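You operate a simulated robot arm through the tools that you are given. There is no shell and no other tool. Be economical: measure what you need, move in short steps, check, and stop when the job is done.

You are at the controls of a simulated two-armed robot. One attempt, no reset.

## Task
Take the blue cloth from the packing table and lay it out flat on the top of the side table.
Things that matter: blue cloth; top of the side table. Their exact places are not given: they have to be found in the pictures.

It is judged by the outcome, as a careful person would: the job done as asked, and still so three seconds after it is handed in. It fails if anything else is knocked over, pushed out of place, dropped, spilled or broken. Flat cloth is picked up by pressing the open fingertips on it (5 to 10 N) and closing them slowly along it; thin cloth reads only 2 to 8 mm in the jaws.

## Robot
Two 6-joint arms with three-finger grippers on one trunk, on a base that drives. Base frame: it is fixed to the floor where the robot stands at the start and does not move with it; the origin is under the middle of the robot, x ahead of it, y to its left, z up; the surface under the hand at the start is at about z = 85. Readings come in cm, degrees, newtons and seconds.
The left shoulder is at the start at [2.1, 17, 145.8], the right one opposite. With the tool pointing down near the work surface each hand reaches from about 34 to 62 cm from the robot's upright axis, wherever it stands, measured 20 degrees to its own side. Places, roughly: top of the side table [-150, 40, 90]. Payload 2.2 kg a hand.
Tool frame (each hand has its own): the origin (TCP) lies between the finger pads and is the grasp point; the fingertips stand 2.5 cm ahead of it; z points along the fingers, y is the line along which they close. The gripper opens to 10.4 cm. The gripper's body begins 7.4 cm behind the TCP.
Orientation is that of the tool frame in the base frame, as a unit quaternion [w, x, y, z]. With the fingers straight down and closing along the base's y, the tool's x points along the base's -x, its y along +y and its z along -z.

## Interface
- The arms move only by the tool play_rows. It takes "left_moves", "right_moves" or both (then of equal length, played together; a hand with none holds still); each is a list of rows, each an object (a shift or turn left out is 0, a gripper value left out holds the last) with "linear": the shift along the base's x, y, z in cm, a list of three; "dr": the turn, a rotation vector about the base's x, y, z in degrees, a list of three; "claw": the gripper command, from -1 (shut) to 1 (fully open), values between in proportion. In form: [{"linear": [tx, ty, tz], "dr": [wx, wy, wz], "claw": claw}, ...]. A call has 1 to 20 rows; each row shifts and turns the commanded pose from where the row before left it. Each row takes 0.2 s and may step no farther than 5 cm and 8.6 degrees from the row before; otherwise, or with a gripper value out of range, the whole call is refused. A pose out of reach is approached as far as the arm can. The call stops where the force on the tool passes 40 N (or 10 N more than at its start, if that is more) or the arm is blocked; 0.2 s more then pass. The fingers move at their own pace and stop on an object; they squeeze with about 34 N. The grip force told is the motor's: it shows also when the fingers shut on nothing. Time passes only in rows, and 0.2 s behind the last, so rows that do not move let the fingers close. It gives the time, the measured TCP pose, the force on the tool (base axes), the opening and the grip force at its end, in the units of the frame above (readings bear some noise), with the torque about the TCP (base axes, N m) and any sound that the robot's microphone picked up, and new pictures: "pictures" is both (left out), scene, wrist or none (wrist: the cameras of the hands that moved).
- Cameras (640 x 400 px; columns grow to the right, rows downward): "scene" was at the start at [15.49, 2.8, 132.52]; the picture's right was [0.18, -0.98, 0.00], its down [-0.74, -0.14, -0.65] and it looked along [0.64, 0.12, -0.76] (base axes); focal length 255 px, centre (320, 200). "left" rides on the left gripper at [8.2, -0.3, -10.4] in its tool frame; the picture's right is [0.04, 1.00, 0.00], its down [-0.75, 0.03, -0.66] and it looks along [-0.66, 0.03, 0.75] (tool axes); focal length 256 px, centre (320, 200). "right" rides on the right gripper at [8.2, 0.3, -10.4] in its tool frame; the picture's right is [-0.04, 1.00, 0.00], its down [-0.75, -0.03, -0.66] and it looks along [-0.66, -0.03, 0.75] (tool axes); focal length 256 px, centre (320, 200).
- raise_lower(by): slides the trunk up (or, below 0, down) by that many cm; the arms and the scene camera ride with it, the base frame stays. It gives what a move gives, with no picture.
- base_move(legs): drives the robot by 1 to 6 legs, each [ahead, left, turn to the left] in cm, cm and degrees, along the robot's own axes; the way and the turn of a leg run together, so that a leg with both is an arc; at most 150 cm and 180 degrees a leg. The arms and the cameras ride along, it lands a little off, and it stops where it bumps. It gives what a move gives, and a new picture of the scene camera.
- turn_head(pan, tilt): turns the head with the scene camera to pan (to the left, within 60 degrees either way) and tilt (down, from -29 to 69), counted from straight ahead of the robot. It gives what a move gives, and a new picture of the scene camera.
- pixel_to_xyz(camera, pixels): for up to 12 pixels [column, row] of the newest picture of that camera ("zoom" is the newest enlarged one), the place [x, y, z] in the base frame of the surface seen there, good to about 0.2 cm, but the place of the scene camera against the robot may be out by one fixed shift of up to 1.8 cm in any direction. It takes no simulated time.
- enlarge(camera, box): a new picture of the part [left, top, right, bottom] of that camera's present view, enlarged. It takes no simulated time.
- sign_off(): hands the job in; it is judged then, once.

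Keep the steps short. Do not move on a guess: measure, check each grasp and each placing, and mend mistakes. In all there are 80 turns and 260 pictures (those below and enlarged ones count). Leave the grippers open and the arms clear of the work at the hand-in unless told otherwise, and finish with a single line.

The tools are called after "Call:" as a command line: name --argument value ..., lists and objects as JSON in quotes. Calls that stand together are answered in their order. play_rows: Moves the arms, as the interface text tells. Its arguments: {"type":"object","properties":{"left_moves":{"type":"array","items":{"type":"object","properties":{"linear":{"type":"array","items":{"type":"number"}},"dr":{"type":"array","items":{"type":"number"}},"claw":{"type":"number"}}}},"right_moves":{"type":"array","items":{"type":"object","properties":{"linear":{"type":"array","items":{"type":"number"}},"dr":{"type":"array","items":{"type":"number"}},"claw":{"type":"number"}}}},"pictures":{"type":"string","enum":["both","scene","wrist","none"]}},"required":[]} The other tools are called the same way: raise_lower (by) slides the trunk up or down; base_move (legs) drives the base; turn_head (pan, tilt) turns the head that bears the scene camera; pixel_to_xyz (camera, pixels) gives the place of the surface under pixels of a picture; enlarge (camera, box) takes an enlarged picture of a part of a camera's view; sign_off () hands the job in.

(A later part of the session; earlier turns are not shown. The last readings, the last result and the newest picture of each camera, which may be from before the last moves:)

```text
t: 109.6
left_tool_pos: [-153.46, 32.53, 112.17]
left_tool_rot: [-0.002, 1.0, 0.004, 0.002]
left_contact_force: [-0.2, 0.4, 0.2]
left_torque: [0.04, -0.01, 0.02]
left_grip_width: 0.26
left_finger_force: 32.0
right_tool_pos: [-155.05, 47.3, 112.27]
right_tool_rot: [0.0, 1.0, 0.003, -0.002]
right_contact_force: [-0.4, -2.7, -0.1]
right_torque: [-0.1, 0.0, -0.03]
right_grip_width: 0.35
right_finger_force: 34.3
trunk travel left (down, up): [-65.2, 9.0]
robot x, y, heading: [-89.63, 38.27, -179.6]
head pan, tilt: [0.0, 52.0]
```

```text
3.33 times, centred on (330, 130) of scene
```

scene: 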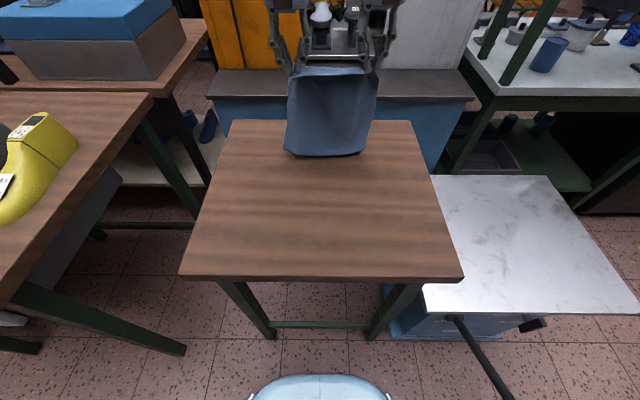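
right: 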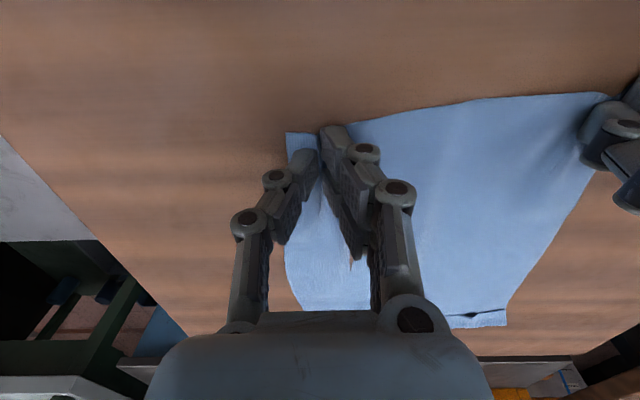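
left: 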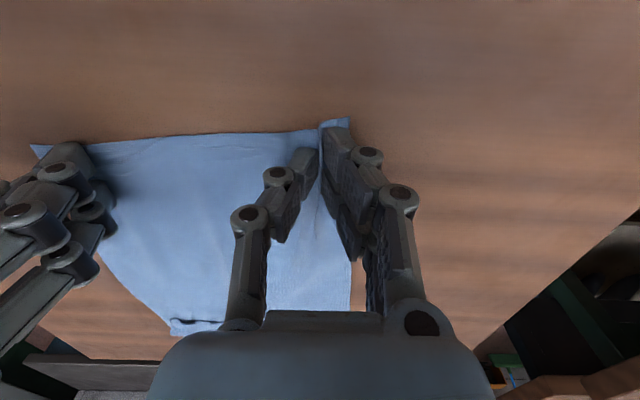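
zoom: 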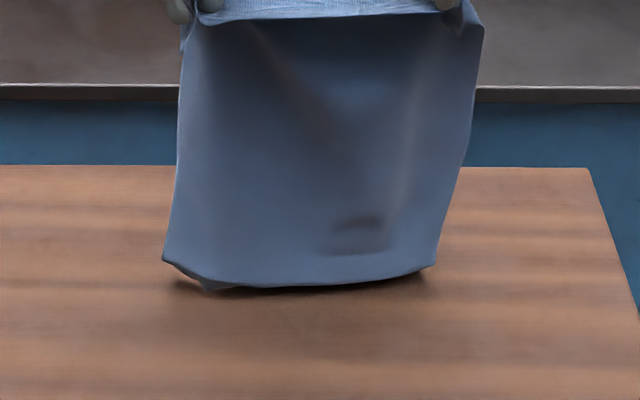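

The edge trails away. I'll lower 1.2 more and pull back 4.

Call:
raise_lower --by -1.2

Call:
base_move --legs '[[-4, 0, 0]]'

Call:
enlarge --camera "scene" --box '[250, 70, 410, 190]'

Call:
pixel_to_xyz --camera "scene" --pixels '[[291, 149], [320, 154], [356, 149], [330, 152], [330, 147], [330, 140], [330, 130], [330, 110]]'

```text
t: 110.2
left_tool_pos: [-153.32, 32.54, 111.03]
left_tool_rot: [-0.002, 1.0, 0.005, 0.0]
left_contact_force: [1.0, -0.6, 0.5]
left_torque: [0.04, 0.04, -0.02]
left_grip_width: 0.24
left_finger_force: 31.7
right_tool_pos: [-154.89, 47.4, 111.3]
right_tool_rot: [-0.001, 1.0, 0.003, -0.003]
right_contact_force: [-0.6, 0.9, -0.5]
right_torque: [-0.03, 0.04, 0.01]
right_grip_width: 0.28
right_finger_force: 34.6
trunk travel left (down, up): [-64.0, 10.2]
robot x, y, heading: [-90.01, 38.35, -179.6]
head pan, tilt: [0.0, 52.0]
```

```text
t: 111.1
left_tool_pos: [-149.47, 32.61, 110.97]
left_tool_rot: [-0.002, 1.0, 0.004, 0.0]
left_contact_force: [-0.3, 0.5, -0.6]
left_torque: [0.05, 0.02, 0.0]
left_grip_width: 0.27
left_finger_force: 31.6
right_tool_pos: [-151.06, 47.4, 111.14]
right_tool_rot: [0.0, 1.0, 0.003, -0.003]
right_contact_force: [0.7, -1.5, 0.0]
right_torque: [-0.07, 0.0, -0.01]
right_grip_width: 0.31
right_finger_force: 35.4
trunk travel left (down, up): [-64.0, 10.2]
robot x, y, heading: [-86.07, 38.13, -179.4]
head pan, tilt: [0.0, 52.0]
```

scene: 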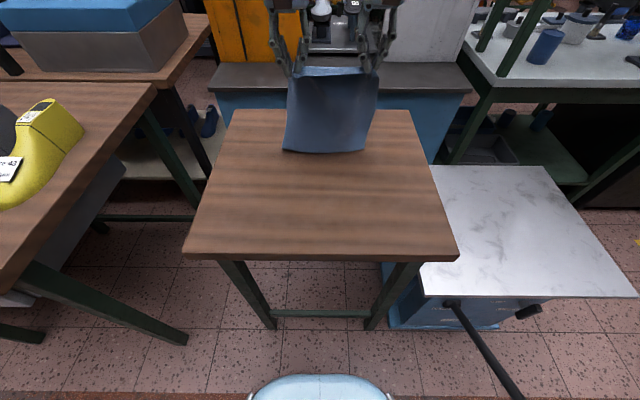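

```text
3.33 times, centred on (330, 130) of scene
```

zoom: 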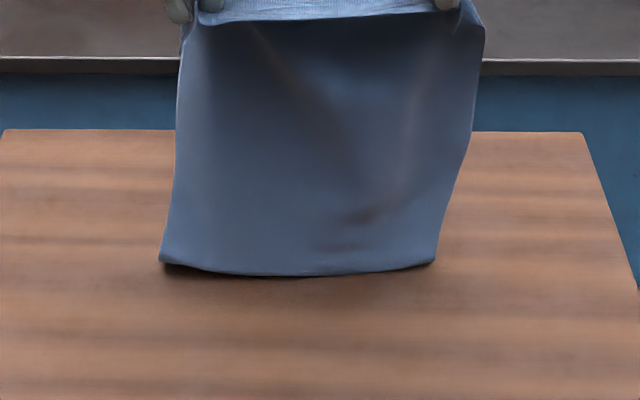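

```text
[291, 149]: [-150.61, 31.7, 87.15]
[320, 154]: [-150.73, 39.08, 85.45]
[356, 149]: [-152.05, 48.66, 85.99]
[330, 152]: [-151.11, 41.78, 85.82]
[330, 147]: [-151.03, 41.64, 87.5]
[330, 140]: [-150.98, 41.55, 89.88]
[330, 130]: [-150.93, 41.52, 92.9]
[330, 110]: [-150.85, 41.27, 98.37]
```

The cloth hangs straight with its edge just touching, but I've used up some table. I'll raise 2, drive 7 ahead, lower, then do a combined back-and-down arm motion so the edge trails away.

Call:
raise_lower --by 2

Call:
base_move --legs '[[7, 0, 0]]'

Call:
raise_lower --by -1.7

Call:
play_rows --left_moves '[{"linear": [0.4, 0, -0.2]}, {"linear": [0.5, 0, -0.2]}, {"linear": [0.6, 0, -0.2]}, {"linear": [0.6, 0, -0.2]}, {"linear": [0.6, 0, -0.3]}, {"linear": [0.6, 0, -0.3]}, {"linear": [0.6, 0, -0.3]}, {"linear": [0.6, 0, -0.3]}]' --right_moves '[{"linear": [0.4, 0, -0.2]}, {"linear": [0.5, 0, -0.2]}, {"linear": [0.6, 0, -0.2]}, {"linear": [0.6, 0, -0.2]}, {"linear": [0.6, 0, -0.3]}, {"linear": [0.6, 0, -0.3]}, {"linear": [0.6, 0, -0.3]}, {"linear": [0.6, 0, -0.3]}]' --pictures "scene"

Call:
enlarge --camera "scene" --box '[250, 70, 410, 190]'

```text
t: 111.7
left_tool_pos: [-149.34, 32.55, 113.21]
left_tool_rot: [-0.003, 1.0, 0.004, 0.001]
left_contact_force: [0.6, -0.5, -1.3]
left_torque: [-0.04, 0.0, -0.01]
left_grip_width: 0.25
left_finger_force: 32.0
right_tool_pos: [-150.83, 47.49, 113.19]
right_tool_rot: [-0.001, 1.0, 0.004, -0.002]
right_contact_force: [0.7, -1.9, -0.5]
right_torque: [-0.01, 0.0, -0.02]
right_grip_width: 0.23
right_finger_force: 29.2
trunk travel left (down, up): [-66.0, 8.2]
robot x, y, heading: [-85.94, 38.35, -179.5]
head pan, tilt: [0.0, 52.0]
```

```text
t: 112.7
left_tool_pos: [-156.23, 32.48, 113.03]
left_tool_rot: [-0.002, 1.0, 0.005, 0.0]
left_contact_force: [0.8, 0.3, 0.0]
left_torque: [0.01, 0.0, -0.02]
left_grip_width: 0.25
left_finger_force: 31.7
right_tool_pos: [-157.72, 47.34, 113.3]
right_tool_rot: [-0.002, 1.0, 0.004, -0.002]
right_contact_force: [0.3, -2.1, 0.1]
right_torque: [-0.14, 0.01, 0.0]
right_grip_width: 0.31
right_finger_force: 33.2
trunk travel left (down, up): [-66.0, 8.2]
robot x, y, heading: [-92.44, 38.03, -179.6]
head pan, tilt: [0.0, 52.0]
```

scene: 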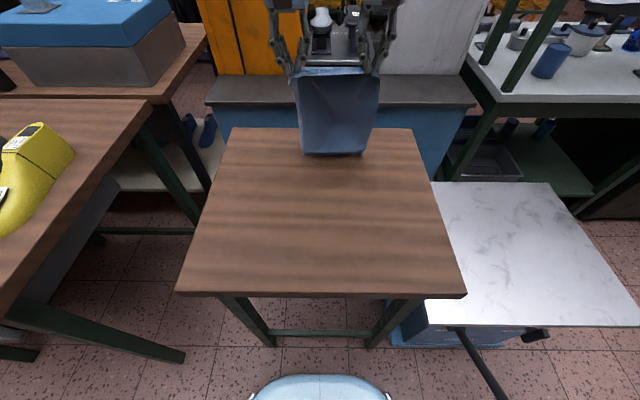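

```text
t: 113.4
left_tool_pos: [-156.65, 32.52, 111.26]
left_tool_rot: [-0.002, 1.0, 0.004, 0.002]
left_contact_force: [-0.8, -0.1, 0.0]
left_torque: [0.04, -0.04, -0.01]
left_grip_width: 0.24
left_finger_force: 31.0
right_tool_pos: [-157.94, 47.34, 111.36]
right_tool_rot: [-0.002, 1.0, 0.004, -0.002]
right_contact_force: [-0.2, -0.2, -0.2]
right_torque: [-0.1, -0.07, -0.01]
right_grip_width: 0.3
right_finger_force: 34.6
trunk travel left (down, up): [-64.3, 9.9]
robot x, y, heading: [-92.66, 38.28, -179.5]
head pan, tilt: [0.0, 52.0]
```

```text
t: 115.2
left_tool_pos: [-152.49, 31.75, 109.94]
left_tool_rot: [0.001, 1.0, 0.009, -0.005]
left_contact_force: [0.4, 9.1, -0.2]
left_torque: [0.28, -0.04, -0.02]
left_grip_width: 0.29
left_finger_force: 31.9
right_tool_pos: [-153.43, 47.27, 109.51]
right_tool_rot: [0.001, 1.0, 0.004, -0.002]
right_contact_force: [0.1, -9.8, 0.7]
right_torque: [-0.28, 0.01, -0.03]
right_grip_width: 0.27
right_finger_force: 31.9
trunk travel left (down, up): [-64.3, 9.9]
robot x, y, heading: [-92.84, 38.27, -179.5]
head pan, tilt: [0.0, 52.0]
```

scene: 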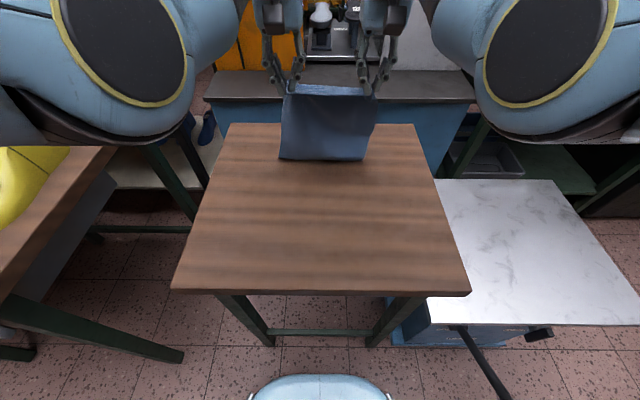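

```text
3.33 times, centred on (330, 130) of scene
```

zoom: 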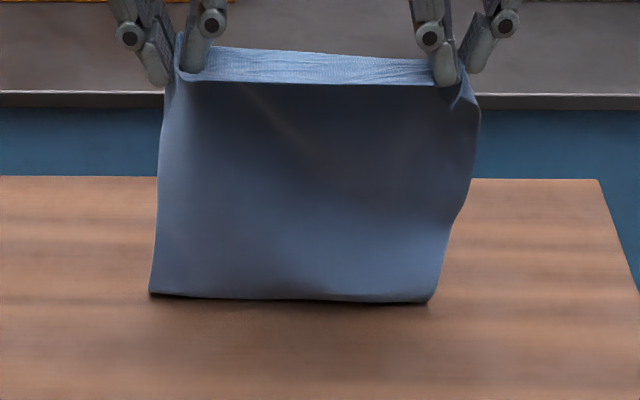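

Call:
pixel_to_xyz --camera "zoom" --pixels '[[300, 296], [300, 285], [300, 270], [300, 250], [300, 220], [300, 180], [300, 120], [160, 290], [425, 300], [425, 280]]'

```text
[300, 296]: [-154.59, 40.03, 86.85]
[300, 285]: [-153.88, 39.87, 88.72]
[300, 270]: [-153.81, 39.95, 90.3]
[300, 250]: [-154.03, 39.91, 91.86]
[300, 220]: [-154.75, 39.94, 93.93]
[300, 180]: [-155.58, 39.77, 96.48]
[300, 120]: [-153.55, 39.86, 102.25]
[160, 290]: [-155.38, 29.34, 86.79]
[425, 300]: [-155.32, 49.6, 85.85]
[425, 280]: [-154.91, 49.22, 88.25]
```

The bottom now trails away from the robot (S-profile with the foot at −155). I'll keep pulling back while lowering.

Call:
base_move --legs '[[-3, 0, 0]]'

Call:
raise_lower --by -1.5

Call:
base_move --legs '[[-3, 0, 0]]'

Call:
enlarge --camera "scene" --box '[250, 70, 410, 190]'

Call:
pixel_to_xyz --camera "zoom" --pixels '[[300, 290], [300, 282], [300, 270], [300, 250], [300, 220], [300, 180], [300, 120], [160, 280], [425, 285]]'

```text
t: 116.0
left_tool_pos: [-149.4, 31.53, 109.4]
left_tool_rot: [0.002, 1.0, 0.009, -0.001]
left_contact_force: [-0.3, 14.1, 0.5]
left_torque: [0.33, 0.01, -0.01]
left_grip_width: 0.28
left_finger_force: 31.8
right_tool_pos: [-150.45, 47.28, 109.39]
right_tool_rot: [0.0, 1.0, 0.003, -0.001]
right_contact_force: [0.9, -14.1, 0.0]
right_torque: [-0.38, 0.02, -0.09]
right_grip_width: 0.28
right_finger_force: 32.2
trunk travel left (down, up): [-64.3, 9.9]
robot x, y, heading: [-89.7, 38.2, -179.2]
head pan, tilt: [0.0, 52.0]
```

scene: 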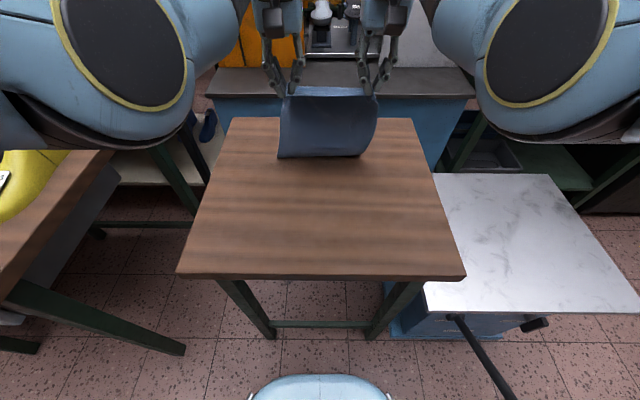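

```text
t: 116.6
left_tool_pos: [-149.28, 31.39, 108.2]
left_tool_rot: [0.002, 1.0, 0.011, -0.003]
left_contact_force: [-0.2, 15.6, 0.0]
left_torque: [0.37, 0.02, -0.01]
left_grip_width: 0.25
left_finger_force: 32.1
right_tool_pos: [-150.32, 47.17, 108.05]
right_tool_rot: [0.002, 1.0, 0.005, -0.004]
right_contact_force: [1.4, -14.6, 0.4]
right_torque: [-0.42, 0.03, -0.13]
right_grip_width: 0.28
right_finger_force: 32.2
trunk travel left (down, up): [-62.8, 11.4]
robot x, y, heading: [-89.87, 38.26, -179.5]
head pan, tilt: [0.0, 52.0]
```

```text
t: 117.5
left_tool_pos: [-146.49, 31.49, 107.98]
left_tool_rot: [0.003, 1.0, 0.01, -0.003]
left_contact_force: [-0.6, 16.9, 0.5]
left_torque: [0.42, -0.03, 0.0]
left_grip_width: 0.27
left_finger_force: 31.9
right_tool_pos: [-147.49, 47.21, 107.96]
right_tool_rot: [-0.001, 1.0, 0.004, -0.002]
right_contact_force: [0.9, -16.2, 0.1]
right_torque: [-0.43, 0.0, -0.11]
right_grip_width: 0.27
right_finger_force: 32.0
trunk travel left (down, up): [-62.8, 11.4]
robot x, y, heading: [-86.87, 38.28, -179.4]
head pan, tilt: [0.0, 52.0]
```

scene: 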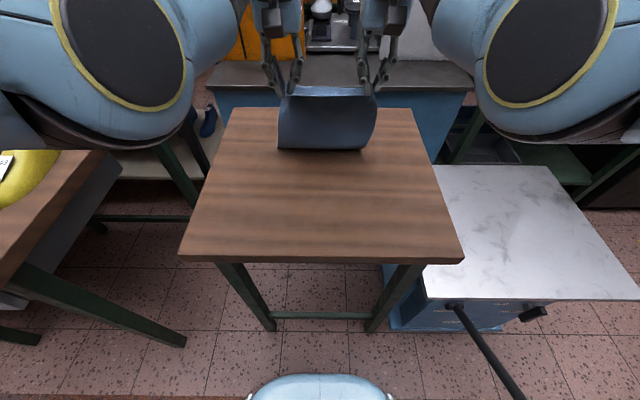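

```text
3.33 times, centred on (330, 130) of scene
```

zoom: 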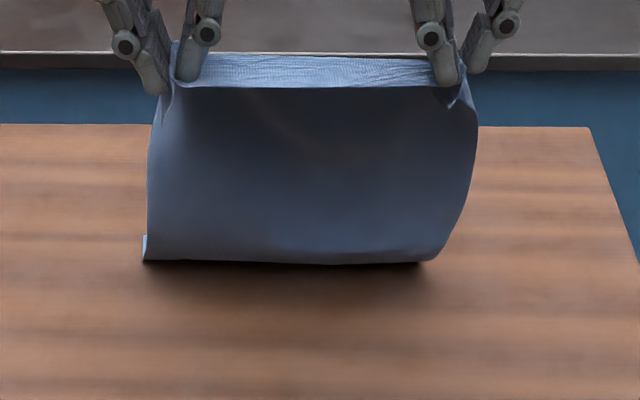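

```text
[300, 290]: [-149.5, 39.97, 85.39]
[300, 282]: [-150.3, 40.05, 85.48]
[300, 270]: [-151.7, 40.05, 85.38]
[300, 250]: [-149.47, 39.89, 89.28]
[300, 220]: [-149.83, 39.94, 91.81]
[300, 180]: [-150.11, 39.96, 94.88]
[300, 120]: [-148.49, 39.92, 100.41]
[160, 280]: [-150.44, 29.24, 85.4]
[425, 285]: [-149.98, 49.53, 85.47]
```

The foot trails correctly, but the hands are pulling against each other at 16 N because the left is at its inward limit. I'll back 2 and extend the arms 2.5 so the left can come back in, and then lower further.

Call:
base_move --legs '[[-2.5, 0, 0]]'

Call:
play_rows --left_moves '[{"linear": [-0.6, 0.2, -0.2]}, {"linear": [-0.6, 0.3, -0.2]}, {"linear": [-0.6, 0.3, -0.2]}, {"linear": [-0.6, 0.2, -0.2]}, {}]' --right_moves '[{"linear": [-0.6, 0, -0.2]}, {"linear": [-0.6, 0, -0.2]}, {"linear": [-0.6, 0, -0.2]}, {"linear": [-0.6, 0, -0.2]}, {}]' --pictures "none"

Call:
raise_lower --by -2

Call:
enlarge --camera "scene" --box '[250, 70, 410, 190]'

```text
t: 118.3
left_tool_pos: [-144.11, 31.31, 107.98]
left_tool_rot: [0.002, 1.0, 0.012, -0.002]
left_contact_force: [-0.7, 16.5, -0.3]
left_torque: [0.39, -0.01, -0.03]
left_grip_width: 0.31
left_finger_force: 32.0
right_tool_pos: [-145.26, 47.05, 107.87]
right_tool_rot: [0.001, 1.0, 0.004, -0.002]
right_contact_force: [0.7, -16.5, 0.0]
right_torque: [-0.4, -0.03, -0.15]
right_grip_width: 0.29
right_finger_force: 32.4
trunk travel left (down, up): [-62.8, 11.4]
robot x, y, heading: [-84.41, 38.1, -179.4]
head pan, tilt: [0.0, 52.0]
```

scene: 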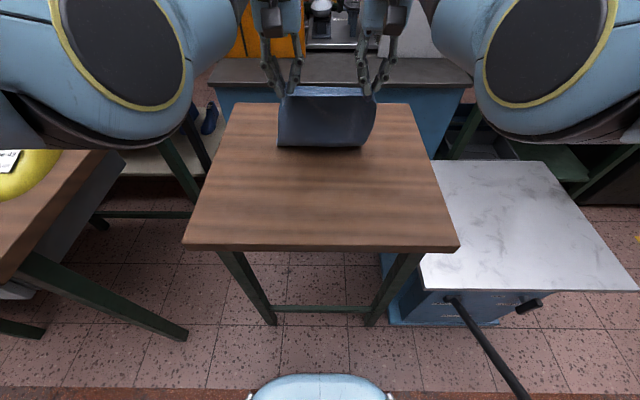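

```text
t: 119.5
left_tool_pos: [-146.39, 32.33, 107.31]
left_tool_rot: [0.003, 1.0, 0.011, -0.002]
left_contact_force: [0.1, 0.7, -0.3]
left_torque: [-0.01, 0.0, 0.02]
left_grip_width: 0.26
left_finger_force: 31.7
right_tool_pos: [-147.47, 47.12, 107.28]
right_tool_rot: [0.001, 1.0, 0.005, -0.003]
right_contact_force: [-0.6, -0.4, 0.3]
right_torque: [-0.02, 0.03, 0.02]
right_grip_width: 0.26
right_finger_force: 31.7
trunk travel left (down, up): [-62.8, 11.4]
robot x, y, heading: [-84.73, 38.01, -179.3]
head pan, tilt: [0.0, 52.0]
```

```text
t: 120.2
left_tool_pos: [-146.4, 32.37, 105.23]
left_tool_rot: [0.002, 1.0, 0.011, -0.002]
left_contact_force: [-0.5, 0.4, 0.4]
left_torque: [0.02, 0.01, 0.0]
left_grip_width: 0.24
left_finger_force: 32.0
right_tool_pos: [-147.31, 47.17, 105.23]
right_tool_rot: [0.002, 1.0, 0.005, -0.002]
right_contact_force: [0.9, -0.6, -0.8]
right_torque: [0.0, 0.02, -0.01]
right_grip_width: 0.28
right_finger_force: 33.5
trunk travel left (down, up): [-60.8, 13.4]
robot x, y, heading: [-84.6, 38.12, -179.4]
head pan, tilt: [0.0, 52.0]
```

```text
3.33 times, centred on (330, 130) of scene
```

zoom: 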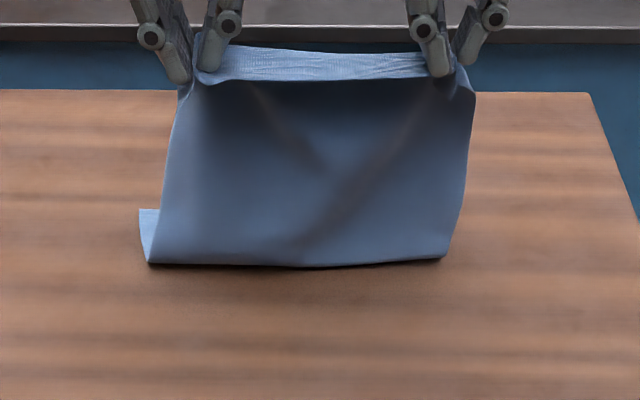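

Tension is gone and the foot lies away from the robot, as wanted. Continuing: back 3, lower 4, back 4.

Call:
base_move --legs '[[-3, 0, 0]]'

Call:
raise_lower --by -4

Call:
base_move --legs '[[-5, 0, 0]]'

Call:
enlarge --camera "scene" --box '[250, 60, 410, 180]'

Call:
play_rows --left_moves '[{}]' --right_moves '[{}]' --pictures "wrist"

```text
t: 121.0
left_tool_pos: [-143.35, 32.36, 105.24]
left_tool_rot: [0.004, 1.0, 0.012, -0.002]
left_contact_force: [0.3, -0.4, 0.0]
left_torque: [0.02, -0.01, -0.03]
left_grip_width: 0.27
left_finger_force: 31.7
right_tool_pos: [-144.45, 47.19, 105.05]
right_tool_rot: [0.001, 1.0, 0.005, -0.002]
right_contact_force: [0.3, 2.0, 1.6]
right_torque: [0.05, 0.07, -0.01]
right_grip_width: 0.19
right_finger_force: 30.3
trunk travel left (down, up): [-60.8, 13.4]
robot x, y, heading: [-81.71, 38.41, -179.4]
head pan, tilt: [0.0, 52.0]
```

scene: 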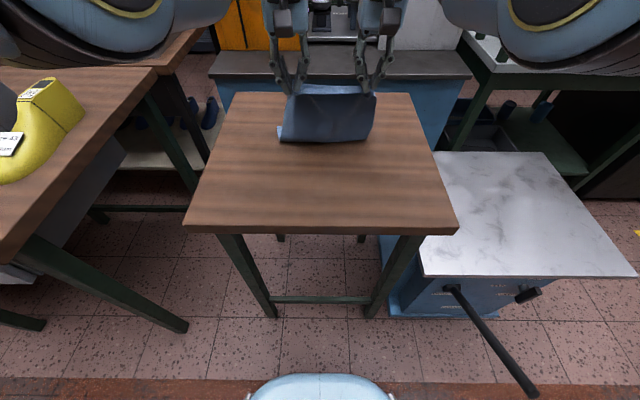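

```text
t: 121.8
left_tool_pos: [-143.47, 32.39, 101.23]
left_tool_rot: [0.002, 1.0, 0.011, -0.002]
left_contact_force: [0.5, 0.3, 0.3]
left_torque: [0.03, -0.01, 0.0]
left_grip_width: 0.26
left_finger_force: 32.1
right_tool_pos: [-144.45, 47.19, 101.17]
right_tool_rot: [0.001, 1.0, 0.004, -0.002]
right_contact_force: [0.4, -1.7, -0.7]
right_torque: [-0.08, -0.01, 0.02]
right_grip_width: 0.32
right_finger_force: 35.4
trunk travel left (down, up): [-56.8, 17.4]
robot x, y, heading: [-81.65, 38.33, -179.6]
head pan, tilt: [0.0, 52.0]
```

```text
t: 122.7
left_tool_pos: [-138.2, 32.4, 101.27]
left_tool_rot: [0.003, 1.0, 0.011, -0.004]
left_contact_force: [0.9, 0.8, 0.0]
left_torque: [0.0, 0.03, -0.02]
left_grip_width: 0.25
left_finger_force: 32.0
right_tool_pos: [-139.24, 47.23, 101.2]
right_tool_rot: [0.001, 1.0, 0.004, -0.002]
right_contact_force: [0.6, -1.3, -0.1]
right_torque: [0.0, 0.05, -0.01]
right_grip_width: 0.2
right_finger_force: 28.6
trunk travel left (down, up): [-56.8, 17.4]
robot x, y, heading: [-76.76, 38.43, -179.2]
head pan, tilt: [0.0, 52.0]
```

scene: 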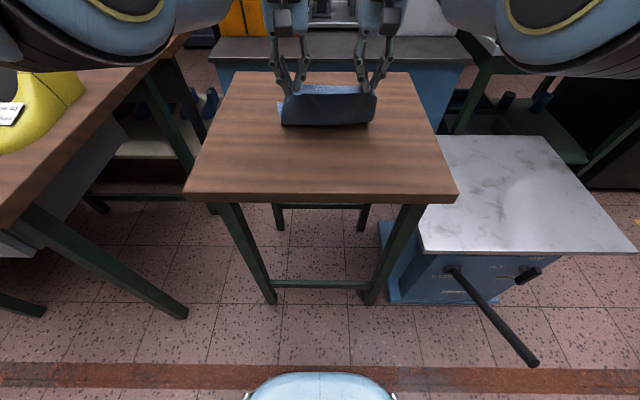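

```text
3.33 times, centred on (330, 120) of scene
```

zoom: 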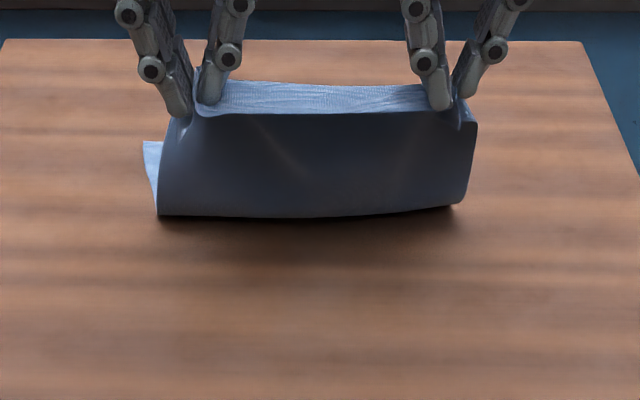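

```text
t: 123.1
left_tool_pos: [-138.4, 32.46, 101.12]
left_tool_rot: [0.003, 1.0, 0.011, -0.002]
left_contact_force: [-1.1, -0.1, -0.2]
left_torque: [-0.03, 0.0, 0.01]
left_grip_width: 0.28
left_finger_force: 31.5
right_tool_pos: [-139.52, 47.24, 101.0]
right_tool_rot: [0.002, 1.0, 0.004, -0.002]
right_contact_force: [0.7, -0.1, -0.5]
right_torque: [-0.07, 0.01, -0.03]
right_grip_width: 0.28
right_finger_force: 34.8
trunk travel left (down, up): [-56.8, 17.4]
robot x, y, heading: [-76.38, 38.26, -179.4]
head pan, tilt: [0.0, 52.0]
```

right: 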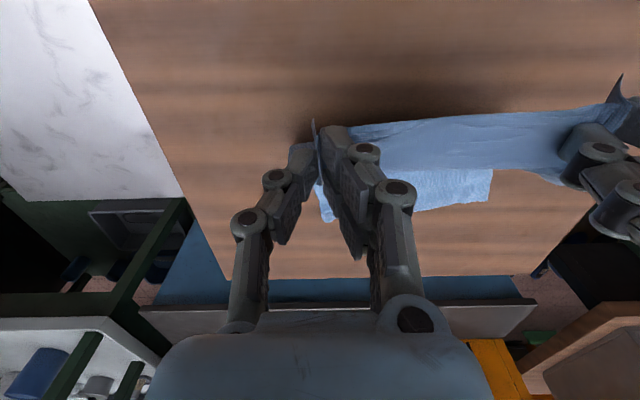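
left: 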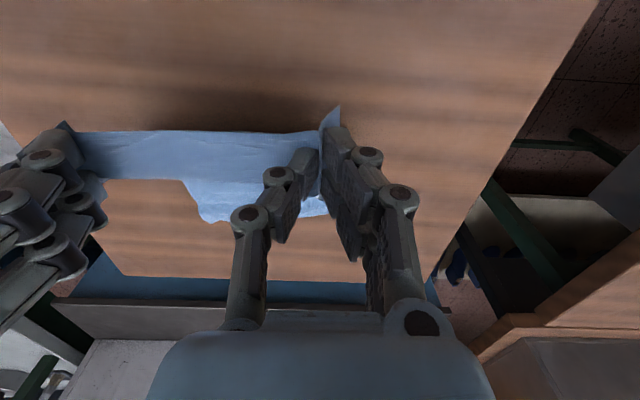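

Call:
pixel_to_xyz --camera "right" --pixels '[[325, 220], [430, 208], [488, 200], [490, 172], [430, 180], [430, 150], [430, 118]]'

Call:
pixel_to_xyz --camera "left" --pixels '[[205, 220], [300, 214], [325, 212], [190, 185], [240, 195], [240, 170], [240, 135]]'

```text
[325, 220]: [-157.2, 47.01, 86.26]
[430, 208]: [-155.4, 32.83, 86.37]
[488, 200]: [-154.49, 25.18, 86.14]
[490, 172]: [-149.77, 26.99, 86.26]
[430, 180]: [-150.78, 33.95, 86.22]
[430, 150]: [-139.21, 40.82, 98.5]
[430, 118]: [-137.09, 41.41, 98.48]
```

```text
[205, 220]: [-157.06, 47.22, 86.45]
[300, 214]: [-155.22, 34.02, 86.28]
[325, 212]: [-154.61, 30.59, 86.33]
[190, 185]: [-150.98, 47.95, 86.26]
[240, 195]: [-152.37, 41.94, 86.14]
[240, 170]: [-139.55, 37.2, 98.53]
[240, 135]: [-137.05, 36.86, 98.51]
```

The far edge lies flat on the table at x −157…−154.5, hem fully open. Continuing: lower 4, back 4, lower 4, back 3.

Call:
raise_lower --by -4

Call:
base_move --legs '[[-4, 0, 0]]'

Call:
raise_lower --by -4

Call:
base_move --legs '[[-3, 0, 0]]'

Call:
enlarge --camera "scene" --box '[240, 40, 400, 160]'

Call:
play_rows --left_moves '[{}]' --right_moves '[{}]' --pictures "wrist"

```text
t: 124.0
left_tool_pos: [-138.46, 32.46, 97.32]
left_tool_rot: [0.003, 1.0, 0.012, -0.002]
left_contact_force: [-0.2, 0.2, 0.2]
left_torque: [0.03, -0.01, 0.0]
left_grip_width: 0.25
left_finger_force: 31.9
right_tool_pos: [-139.36, 47.22, 97.11]
right_tool_rot: [0.001, 1.0, 0.005, -0.002]
right_contact_force: [-0.2, -1.8, -0.2]
right_torque: [-0.09, -0.03, 0.0]
right_grip_width: 0.29
right_finger_force: 31.2
trunk travel left (down, up): [-52.8, 21.4]
robot x, y, heading: [-76.49, 38.36, -179.3]
head pan, tilt: [0.0, 52.0]
```

```text
t: 124.8
left_tool_pos: [-134.26, 32.48, 97.21]
left_tool_rot: [0.002, 1.0, 0.011, -0.004]
left_contact_force: [0.0, -0.1, -0.2]
left_torque: [-0.02, 0.08, 0.0]
left_grip_width: 0.28
left_finger_force: 32.1
right_tool_pos: [-135.29, 47.28, 97.2]
right_tool_rot: [0.002, 1.0, 0.005, -0.002]
right_contact_force: [0.5, -1.4, 0.0]
right_torque: [-0.14, 0.02, -0.03]
right_grip_width: 0.35
right_finger_force: 34.1
trunk travel left (down, up): [-52.8, 21.4]
robot x, y, heading: [-72.79, 38.17, -179.6]
head pan, tilt: [0.0, 52.0]
```

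scene: 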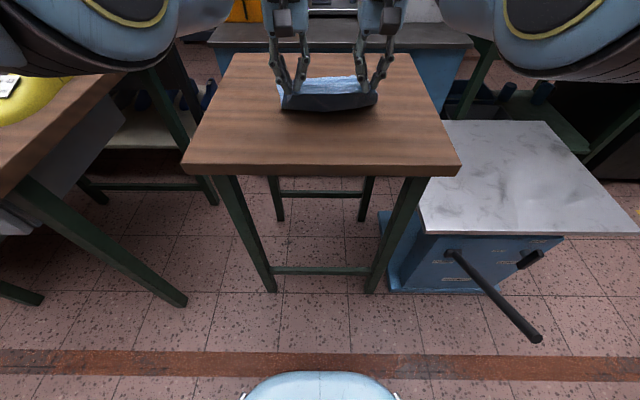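

```text
t: 125.7
left_tool_pos: [-134.3, 32.51, 93.11]
left_tool_rot: [0.003, 1.0, 0.012, -0.002]
left_contact_force: [0.0, 0.7, -0.3]
left_torque: [0.01, -0.03, -0.01]
left_grip_width: 0.25
left_finger_force: 31.8
right_tool_pos: [-135.49, 47.37, 93.05]
right_tool_rot: [0.001, 1.0, 0.004, -0.003]
right_contact_force: [-0.2, 0.2, 0.1]
right_torque: [-0.04, 0.03, -0.01]
right_grip_width: 0.18
right_finger_force: 28.1
trunk travel left (down, up): [-48.8, 25.4]
robot x, y, heading: [-72.77, 38.44, -179.5]
head pan, tilt: [0.0, 52.0]
```

```text
t: 126.5
left_tool_pos: [-131.22, 32.47, 93.27]
left_tool_rot: [0.003, 1.0, 0.011, -0.004]
left_contact_force: [0.8, 0.8, 0.4]
left_torque: [0.0, 0.04, -0.04]
left_grip_width: 0.23
left_finger_force: 32.3
right_tool_pos: [-132.33, 47.29, 93.36]
right_tool_rot: [0.001, 1.0, 0.004, -0.003]
right_contact_force: [0.8, 0.7, 0.4]
right_torque: [-0.01, 0.03, 0.0]
right_grip_width: 0.27
right_finger_force: 33.5
trunk travel left (down, up): [-48.8, 25.4]
robot x, y, heading: [-69.58, 38.33, -179.3]
head pan, tilt: [0.0, 52.0]
```

scene: 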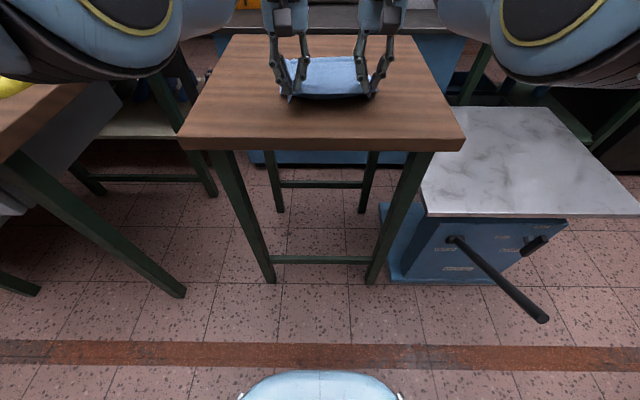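

```text
3.33 times, centred on (320, 100) of scene
```

zoom: 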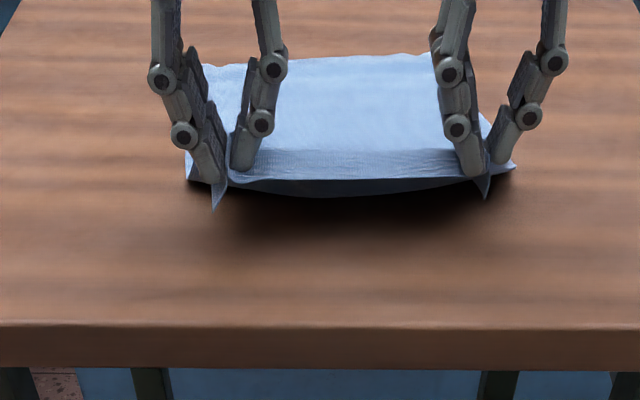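

```text
t: 126.9
left_tool_pos: [-131.39, 32.54, 93.2]
left_tool_rot: [0.002, 1.0, 0.013, -0.003]
left_contact_force: [0.3, -0.3, -0.4]
left_torque: [0.0, 0.0, -0.01]
left_grip_width: 0.28
left_finger_force: 31.5
right_tool_pos: [-132.43, 47.23, 93.14]
right_tool_rot: [0.001, 1.0, 0.004, -0.002]
right_contact_force: [-0.4, -1.4, 0.6]
right_torque: [-0.07, -0.01, -0.01]
right_grip_width: 0.25
right_finger_force: 31.0
trunk travel left (down, up): [-48.8, 25.4]
robot x, y, heading: [-69.48, 38.49, -179.3]
head pan, tilt: [0.0, 52.0]
```

right: 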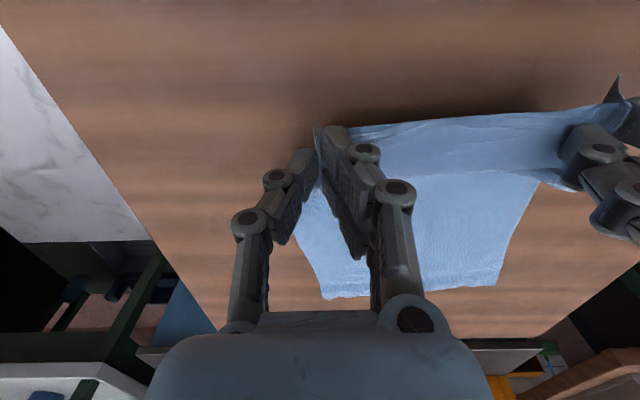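
left: 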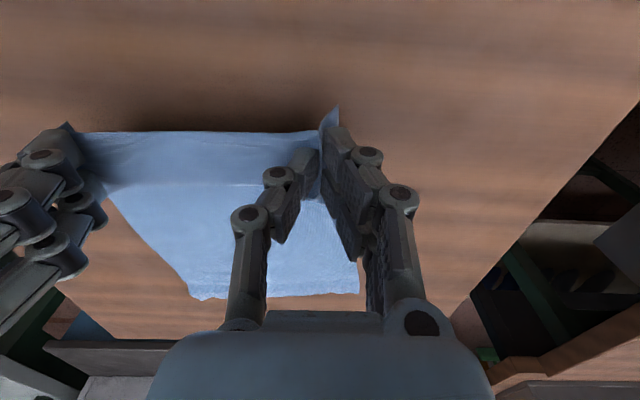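

Almost there. The near lip droops toward the robot, so for the final touch I should come down while moving slightly forward so it doesn't tuck under. First I'll pull back 3.5 cm to straighten the cloth.

Call:
base_move --legs '[[-3.8, 0, 0]]'

Call:
play_rows --left_moves '[{"linear": [0, 0, -1]}, {"linear": [0, 0, -1]}, {}]' --right_moves '[{"linear": [0, 0, -1]}, {"linear": [0, 0, -1]}, {}]' --pictures "wrist"

Call:
enlarge --camera "scene" --box '[240, 30, 400, 150]'

```text
t: 127.8
left_tool_pos: [-127.4, 32.51, 93.35]
left_tool_rot: [0.004, 1.0, 0.012, -0.003]
left_contact_force: [1.2, 0.8, 0.1]
left_torque: [0.02, 0.06, -0.01]
left_grip_width: 0.26
left_finger_force: 31.6
right_tool_pos: [-128.4, 47.2, 93.26]
right_tool_rot: [0.0, 1.0, 0.005, -0.003]
right_contact_force: [1.6, 1.1, 0.5]
right_torque: [0.05, 0.07, 0.02]
right_grip_width: 0.24
right_finger_force: 32.1
trunk travel left (down, up): [-48.8, 25.4]
robot x, y, heading: [-65.76, 38.67, -179.6]
head pan, tilt: [0.0, 52.0]
```

scene: 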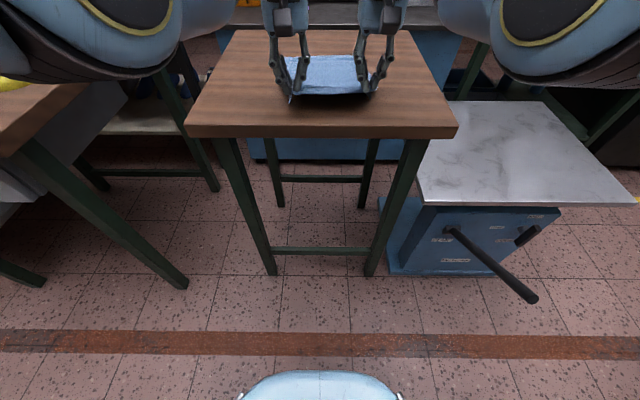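

```text
t: 128.6
left_tool_pos: [-127.55, 32.57, 91.22]
left_tool_rot: [0.003, 1.0, 0.011, -0.002]
left_contact_force: [0.2, -1.1, 0.1]
left_torque: [-0.01, -0.01, 0.01]
left_grip_width: 0.26
left_finger_force: 31.9
right_tool_pos: [-128.71, 47.25, 91.12]
right_tool_rot: [0.0, 1.0, 0.003, -0.001]
right_contact_force: [0.3, -0.1, -1.1]
right_torque: [0.02, 0.04, -0.01]
right_grip_width: 0.21
right_finger_force: 30.2
trunk travel left (down, up): [-48.8, 25.4]
robot x, y, heading: [-65.8, 38.49, -179.5]
head pan, tilt: [0.0, 52.0]
```

right: 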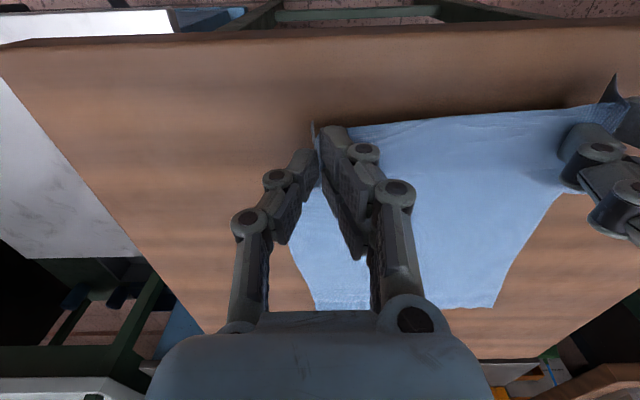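
left: 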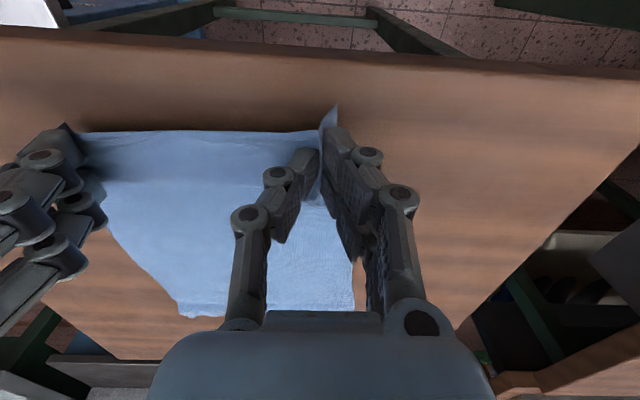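

```text
3.33 times, centred on (320, 90) of scene
```

zoom: 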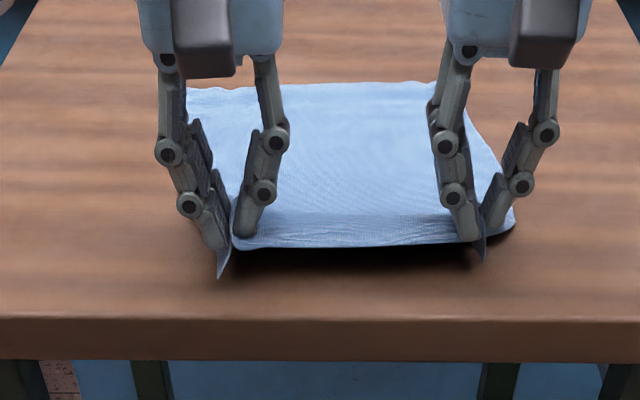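

Call:
pixel_to_xyz --camera "right" --pixels '[[490, 305], [320, 306], [450, 200], [450, 150], [450, 118], [450, 110], [300, 60]]'

Call:
pixel_to_xyz --camera "left" --pixels '[[200, 312], [350, 308], [200, 200], [200, 180], [200, 150], [200, 132], [330, 110], [200, 40]]'

```text
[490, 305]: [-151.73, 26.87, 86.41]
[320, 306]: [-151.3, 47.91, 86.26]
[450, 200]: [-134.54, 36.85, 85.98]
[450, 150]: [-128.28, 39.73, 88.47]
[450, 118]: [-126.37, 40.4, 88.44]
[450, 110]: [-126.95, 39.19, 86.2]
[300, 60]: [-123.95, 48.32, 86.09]
```

```text
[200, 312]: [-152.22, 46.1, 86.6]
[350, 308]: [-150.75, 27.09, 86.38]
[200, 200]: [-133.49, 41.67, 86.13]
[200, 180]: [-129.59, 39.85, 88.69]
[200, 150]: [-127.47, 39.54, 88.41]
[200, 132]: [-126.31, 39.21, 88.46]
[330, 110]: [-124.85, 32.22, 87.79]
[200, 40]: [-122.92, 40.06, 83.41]
```

The cloth is taut: far edge at x≈−151.5, near edge about −126 to −125, table edge −122. I'll lower to contact while moving slightly forward so the lip lies back toward the robot.

Call:
play_rows --left_moves '[{"linear": [-0.2, 0, -0.6]}, {"linear": [-0.2, 0, -0.6]}, {"linear": [-0.2, 0, -0.6]}, {"linear": [-0.1, 0, -0.5]}, {"linear": [0, 0, -0.15]}, {}]' --right_moves '[{"linear": [-0.2, 0, -0.6]}, {"linear": [-0.2, 0, -0.6]}, {"linear": [-0.2, 0, -0.6]}, {"linear": [-0.1, 0, -0.4]}, {"linear": [0, 0, -0.15]}, {}]' --pictures "wrist"

Call:
enlarge --camera "scene" --box '[240, 30, 400, 150]'

```text
t: 130.0
left_tool_pos: [-128.32, 32.51, 88.79]
left_tool_rot: [0.002, 1.0, 0.011, -0.002]
left_contact_force: [1.2, -0.4, 0.7]
left_torque: [-0.01, -0.04, -0.02]
left_grip_width: 0.27
left_finger_force: 31.5
right_tool_pos: [-129.33, 47.27, 88.86]
right_tool_rot: [0.001, 1.0, 0.006, -0.001]
right_contact_force: [-0.5, -0.2, 0.6]
right_torque: [-0.03, -0.01, -0.02]
right_grip_width: 0.28
right_finger_force: 33.0
trunk travel left (down, up): [-48.8, 25.4]
robot x, y, heading: [-65.91, 38.54, -179.5]
head pan, tilt: [0.0, 52.0]
```

right: 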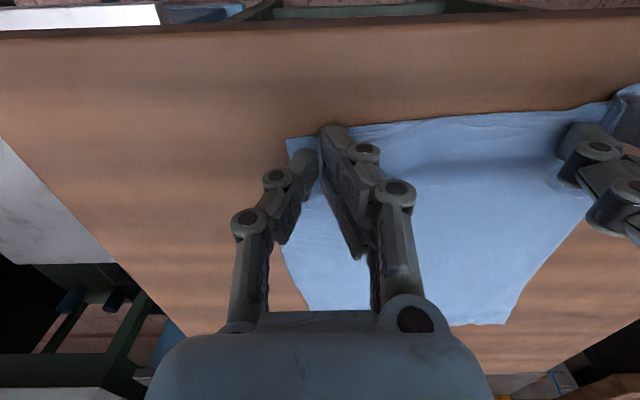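
left: 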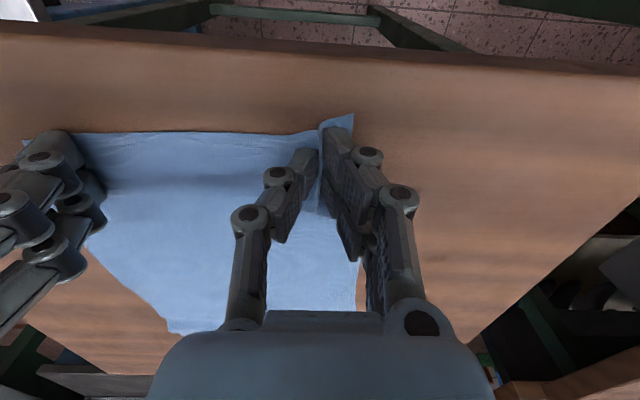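

```text
3.33 times, centred on (320, 90) of scene
```

zoom: 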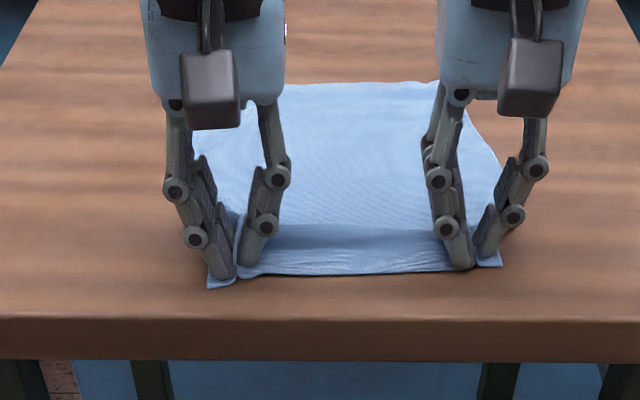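

Lip flat toward the robot. I'll press lightly, open slowly, then drag the hands gently outward.

Call:
play_rows --left_moves '[{"linear": [0, 0, -0.12]}, {"claw": -0.9}, {"claw": -0.8}, {"claw": -0.7}, {"claw": -0.6}, {"claw": -0.5}, {"claw": -0.42}, {}, {}]' --right_moves '[{"linear": [0, 0, -0.15]}, {"claw": -0.9}, {"claw": -0.8}, {"claw": -0.7}, {"claw": -0.6}, {"claw": -0.5}, {"claw": -0.42}, {}, {}]' --pictures "wrist"

```text
t: 132.0
left_tool_pos: [-128.24, 32.55, 88.7]
left_tool_rot: [0.003, 1.0, 0.011, -0.003]
left_contact_force: [-0.7, 0.0, 5.2]
left_torque: [-0.01, -0.03, 0.07]
left_grip_width: 2.94
left_finger_force: 0.0
right_tool_pos: [-129.31, 47.25, 88.67]
right_tool_rot: [0.001, 1.0, 0.006, -0.002]
right_contact_force: [0.2, 1.1, 4.4]
right_torque: [-0.02, 0.04, -0.05]
right_grip_width: 2.89
right_finger_force: 0.1
trunk travel left (down, up): [-48.8, 25.4]
robot x, y, heading: [-65.45, 38.78, -179.5]
head pan, tilt: [0.0, 52.0]
```

right: 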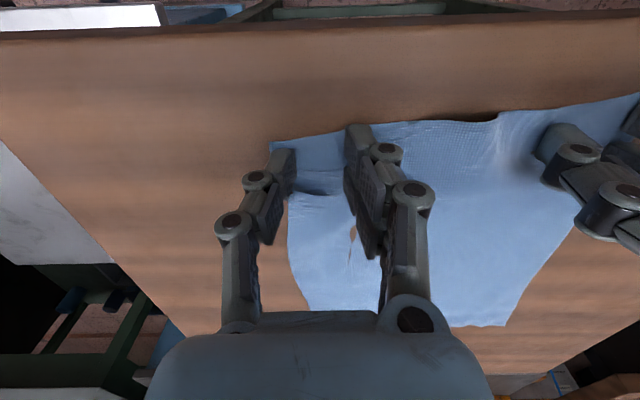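
left: 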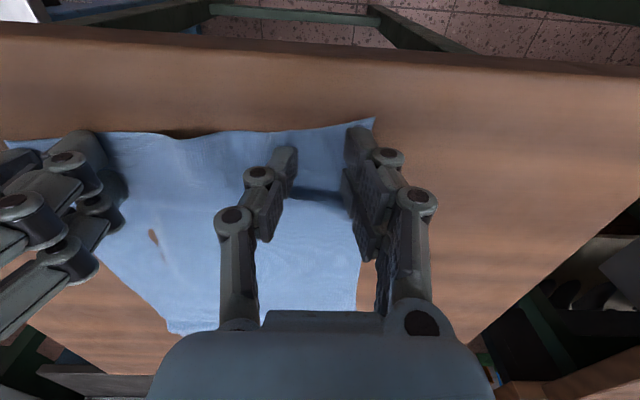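

Call:
play_rows --left_moves '[{"linear": [0, -0.25, 0]}, {"linear": [0, -0.25, 0]}, {"linear": [0, -0.25, 0]}, {"linear": [0, -0.25, 0]}, {}]' --right_moves '[{"linear": [0, 0.25, 0]}, {"linear": [0, 0.25, 0]}, {"linear": [0, 0.25, 0]}, {"linear": [0, 0.25, 0]}, {}]' --pictures "wrist"

Call:
play_rows --left_moves '[{"linear": [0, 0, 0.5]}, {"linear": [0, 0, 1.5]}, {"linear": [0, 0, 3]}, {"linear": [0, 0, 4]}, {"linear": [-1, 0, 4]}, {"linear": [-1, 0, 4]}]' --right_moves '[{"linear": [0, 0, 0.5]}, {"linear": [0, 0, 1.5]}, {"linear": [0, 0, 3]}, {"linear": [0, 0, 4]}, {"linear": [-1, 0, 4]}, {"linear": [-1, 0, 4]}]' --pictures "both"

Call:
enlarge --camera "scene" --box '[240, 30, 400, 150]'

```text
t: 133.2
left_tool_pos: [-128.19, 31.61, 88.65]
left_tool_rot: [0.003, 1.0, 0.011, -0.003]
left_contact_force: [0.8, 2.2, 7.5]
left_torque: [0.14, -0.07, 0.0]
left_grip_width: 2.97
left_finger_force: 0.0
right_tool_pos: [-129.23, 48.27, 88.59]
right_tool_rot: [0.002, 1.0, 0.006, -0.003]
right_contact_force: [0.4, -2.4, 4.6]
right_torque: [-0.08, 0.05, -0.01]
right_grip_width: 3.02
right_finger_force: 0.1
trunk travel left (down, up): [-48.8, 25.4]
robot x, y, heading: [-65.64, 38.72, -179.4]
head pan, tilt: [0.0, 52.0]
```

right: 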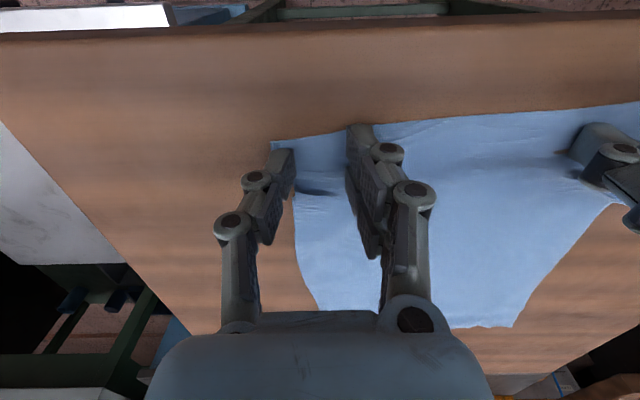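
left: 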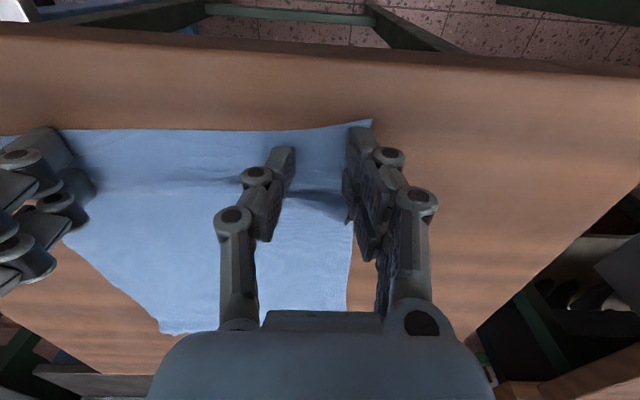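

```text
t: 134.6
left_tool_pos: [-130.24, 31.42, 105.76]
left_tool_rot: [0.002, 1.0, 0.012, -0.003]
left_contact_force: [0.4, -0.1, -0.1]
left_torque: [0.06, 0.01, 0.03]
left_grip_width: 3.02
left_finger_force: 0.0
right_tool_pos: [-131.4, 48.32, 105.74]
right_tool_rot: [0.0, 1.0, 0.005, -0.001]
right_contact_force: [0.3, 1.0, 0.4]
right_torque: [-0.01, 0.01, 0.02]
right_grip_width: 3.02
right_finger_force: 0.1
trunk travel left (down, up): [-48.8, 25.4]
robot x, y, heading: [-65.82, 38.6, -179.2]
head pan, tilt: [0.0, 52.0]
```

scene: 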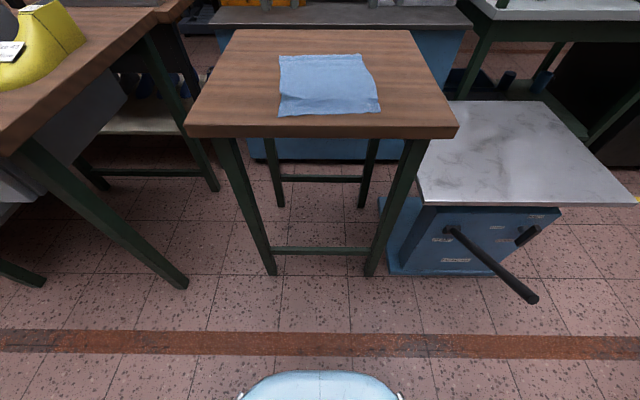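
right: 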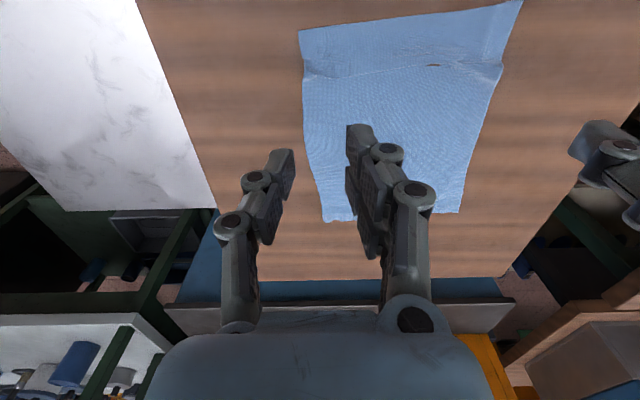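
left: 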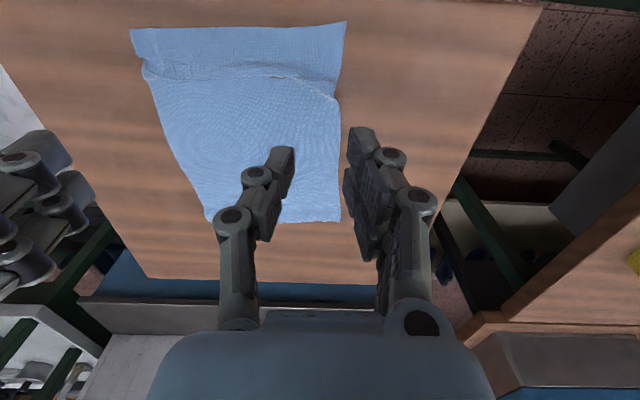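

```text
3.33 times, centred on (320, 90) of scene
```

zoom: 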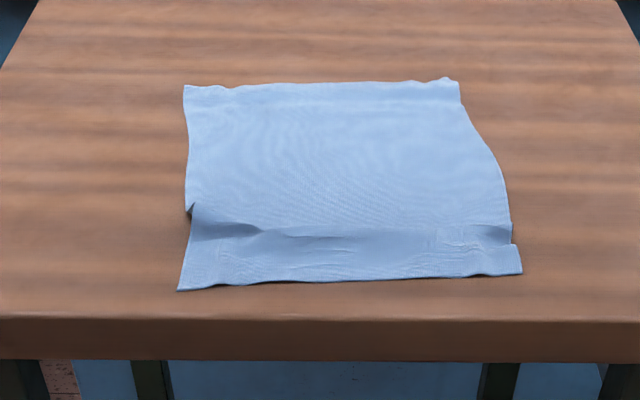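

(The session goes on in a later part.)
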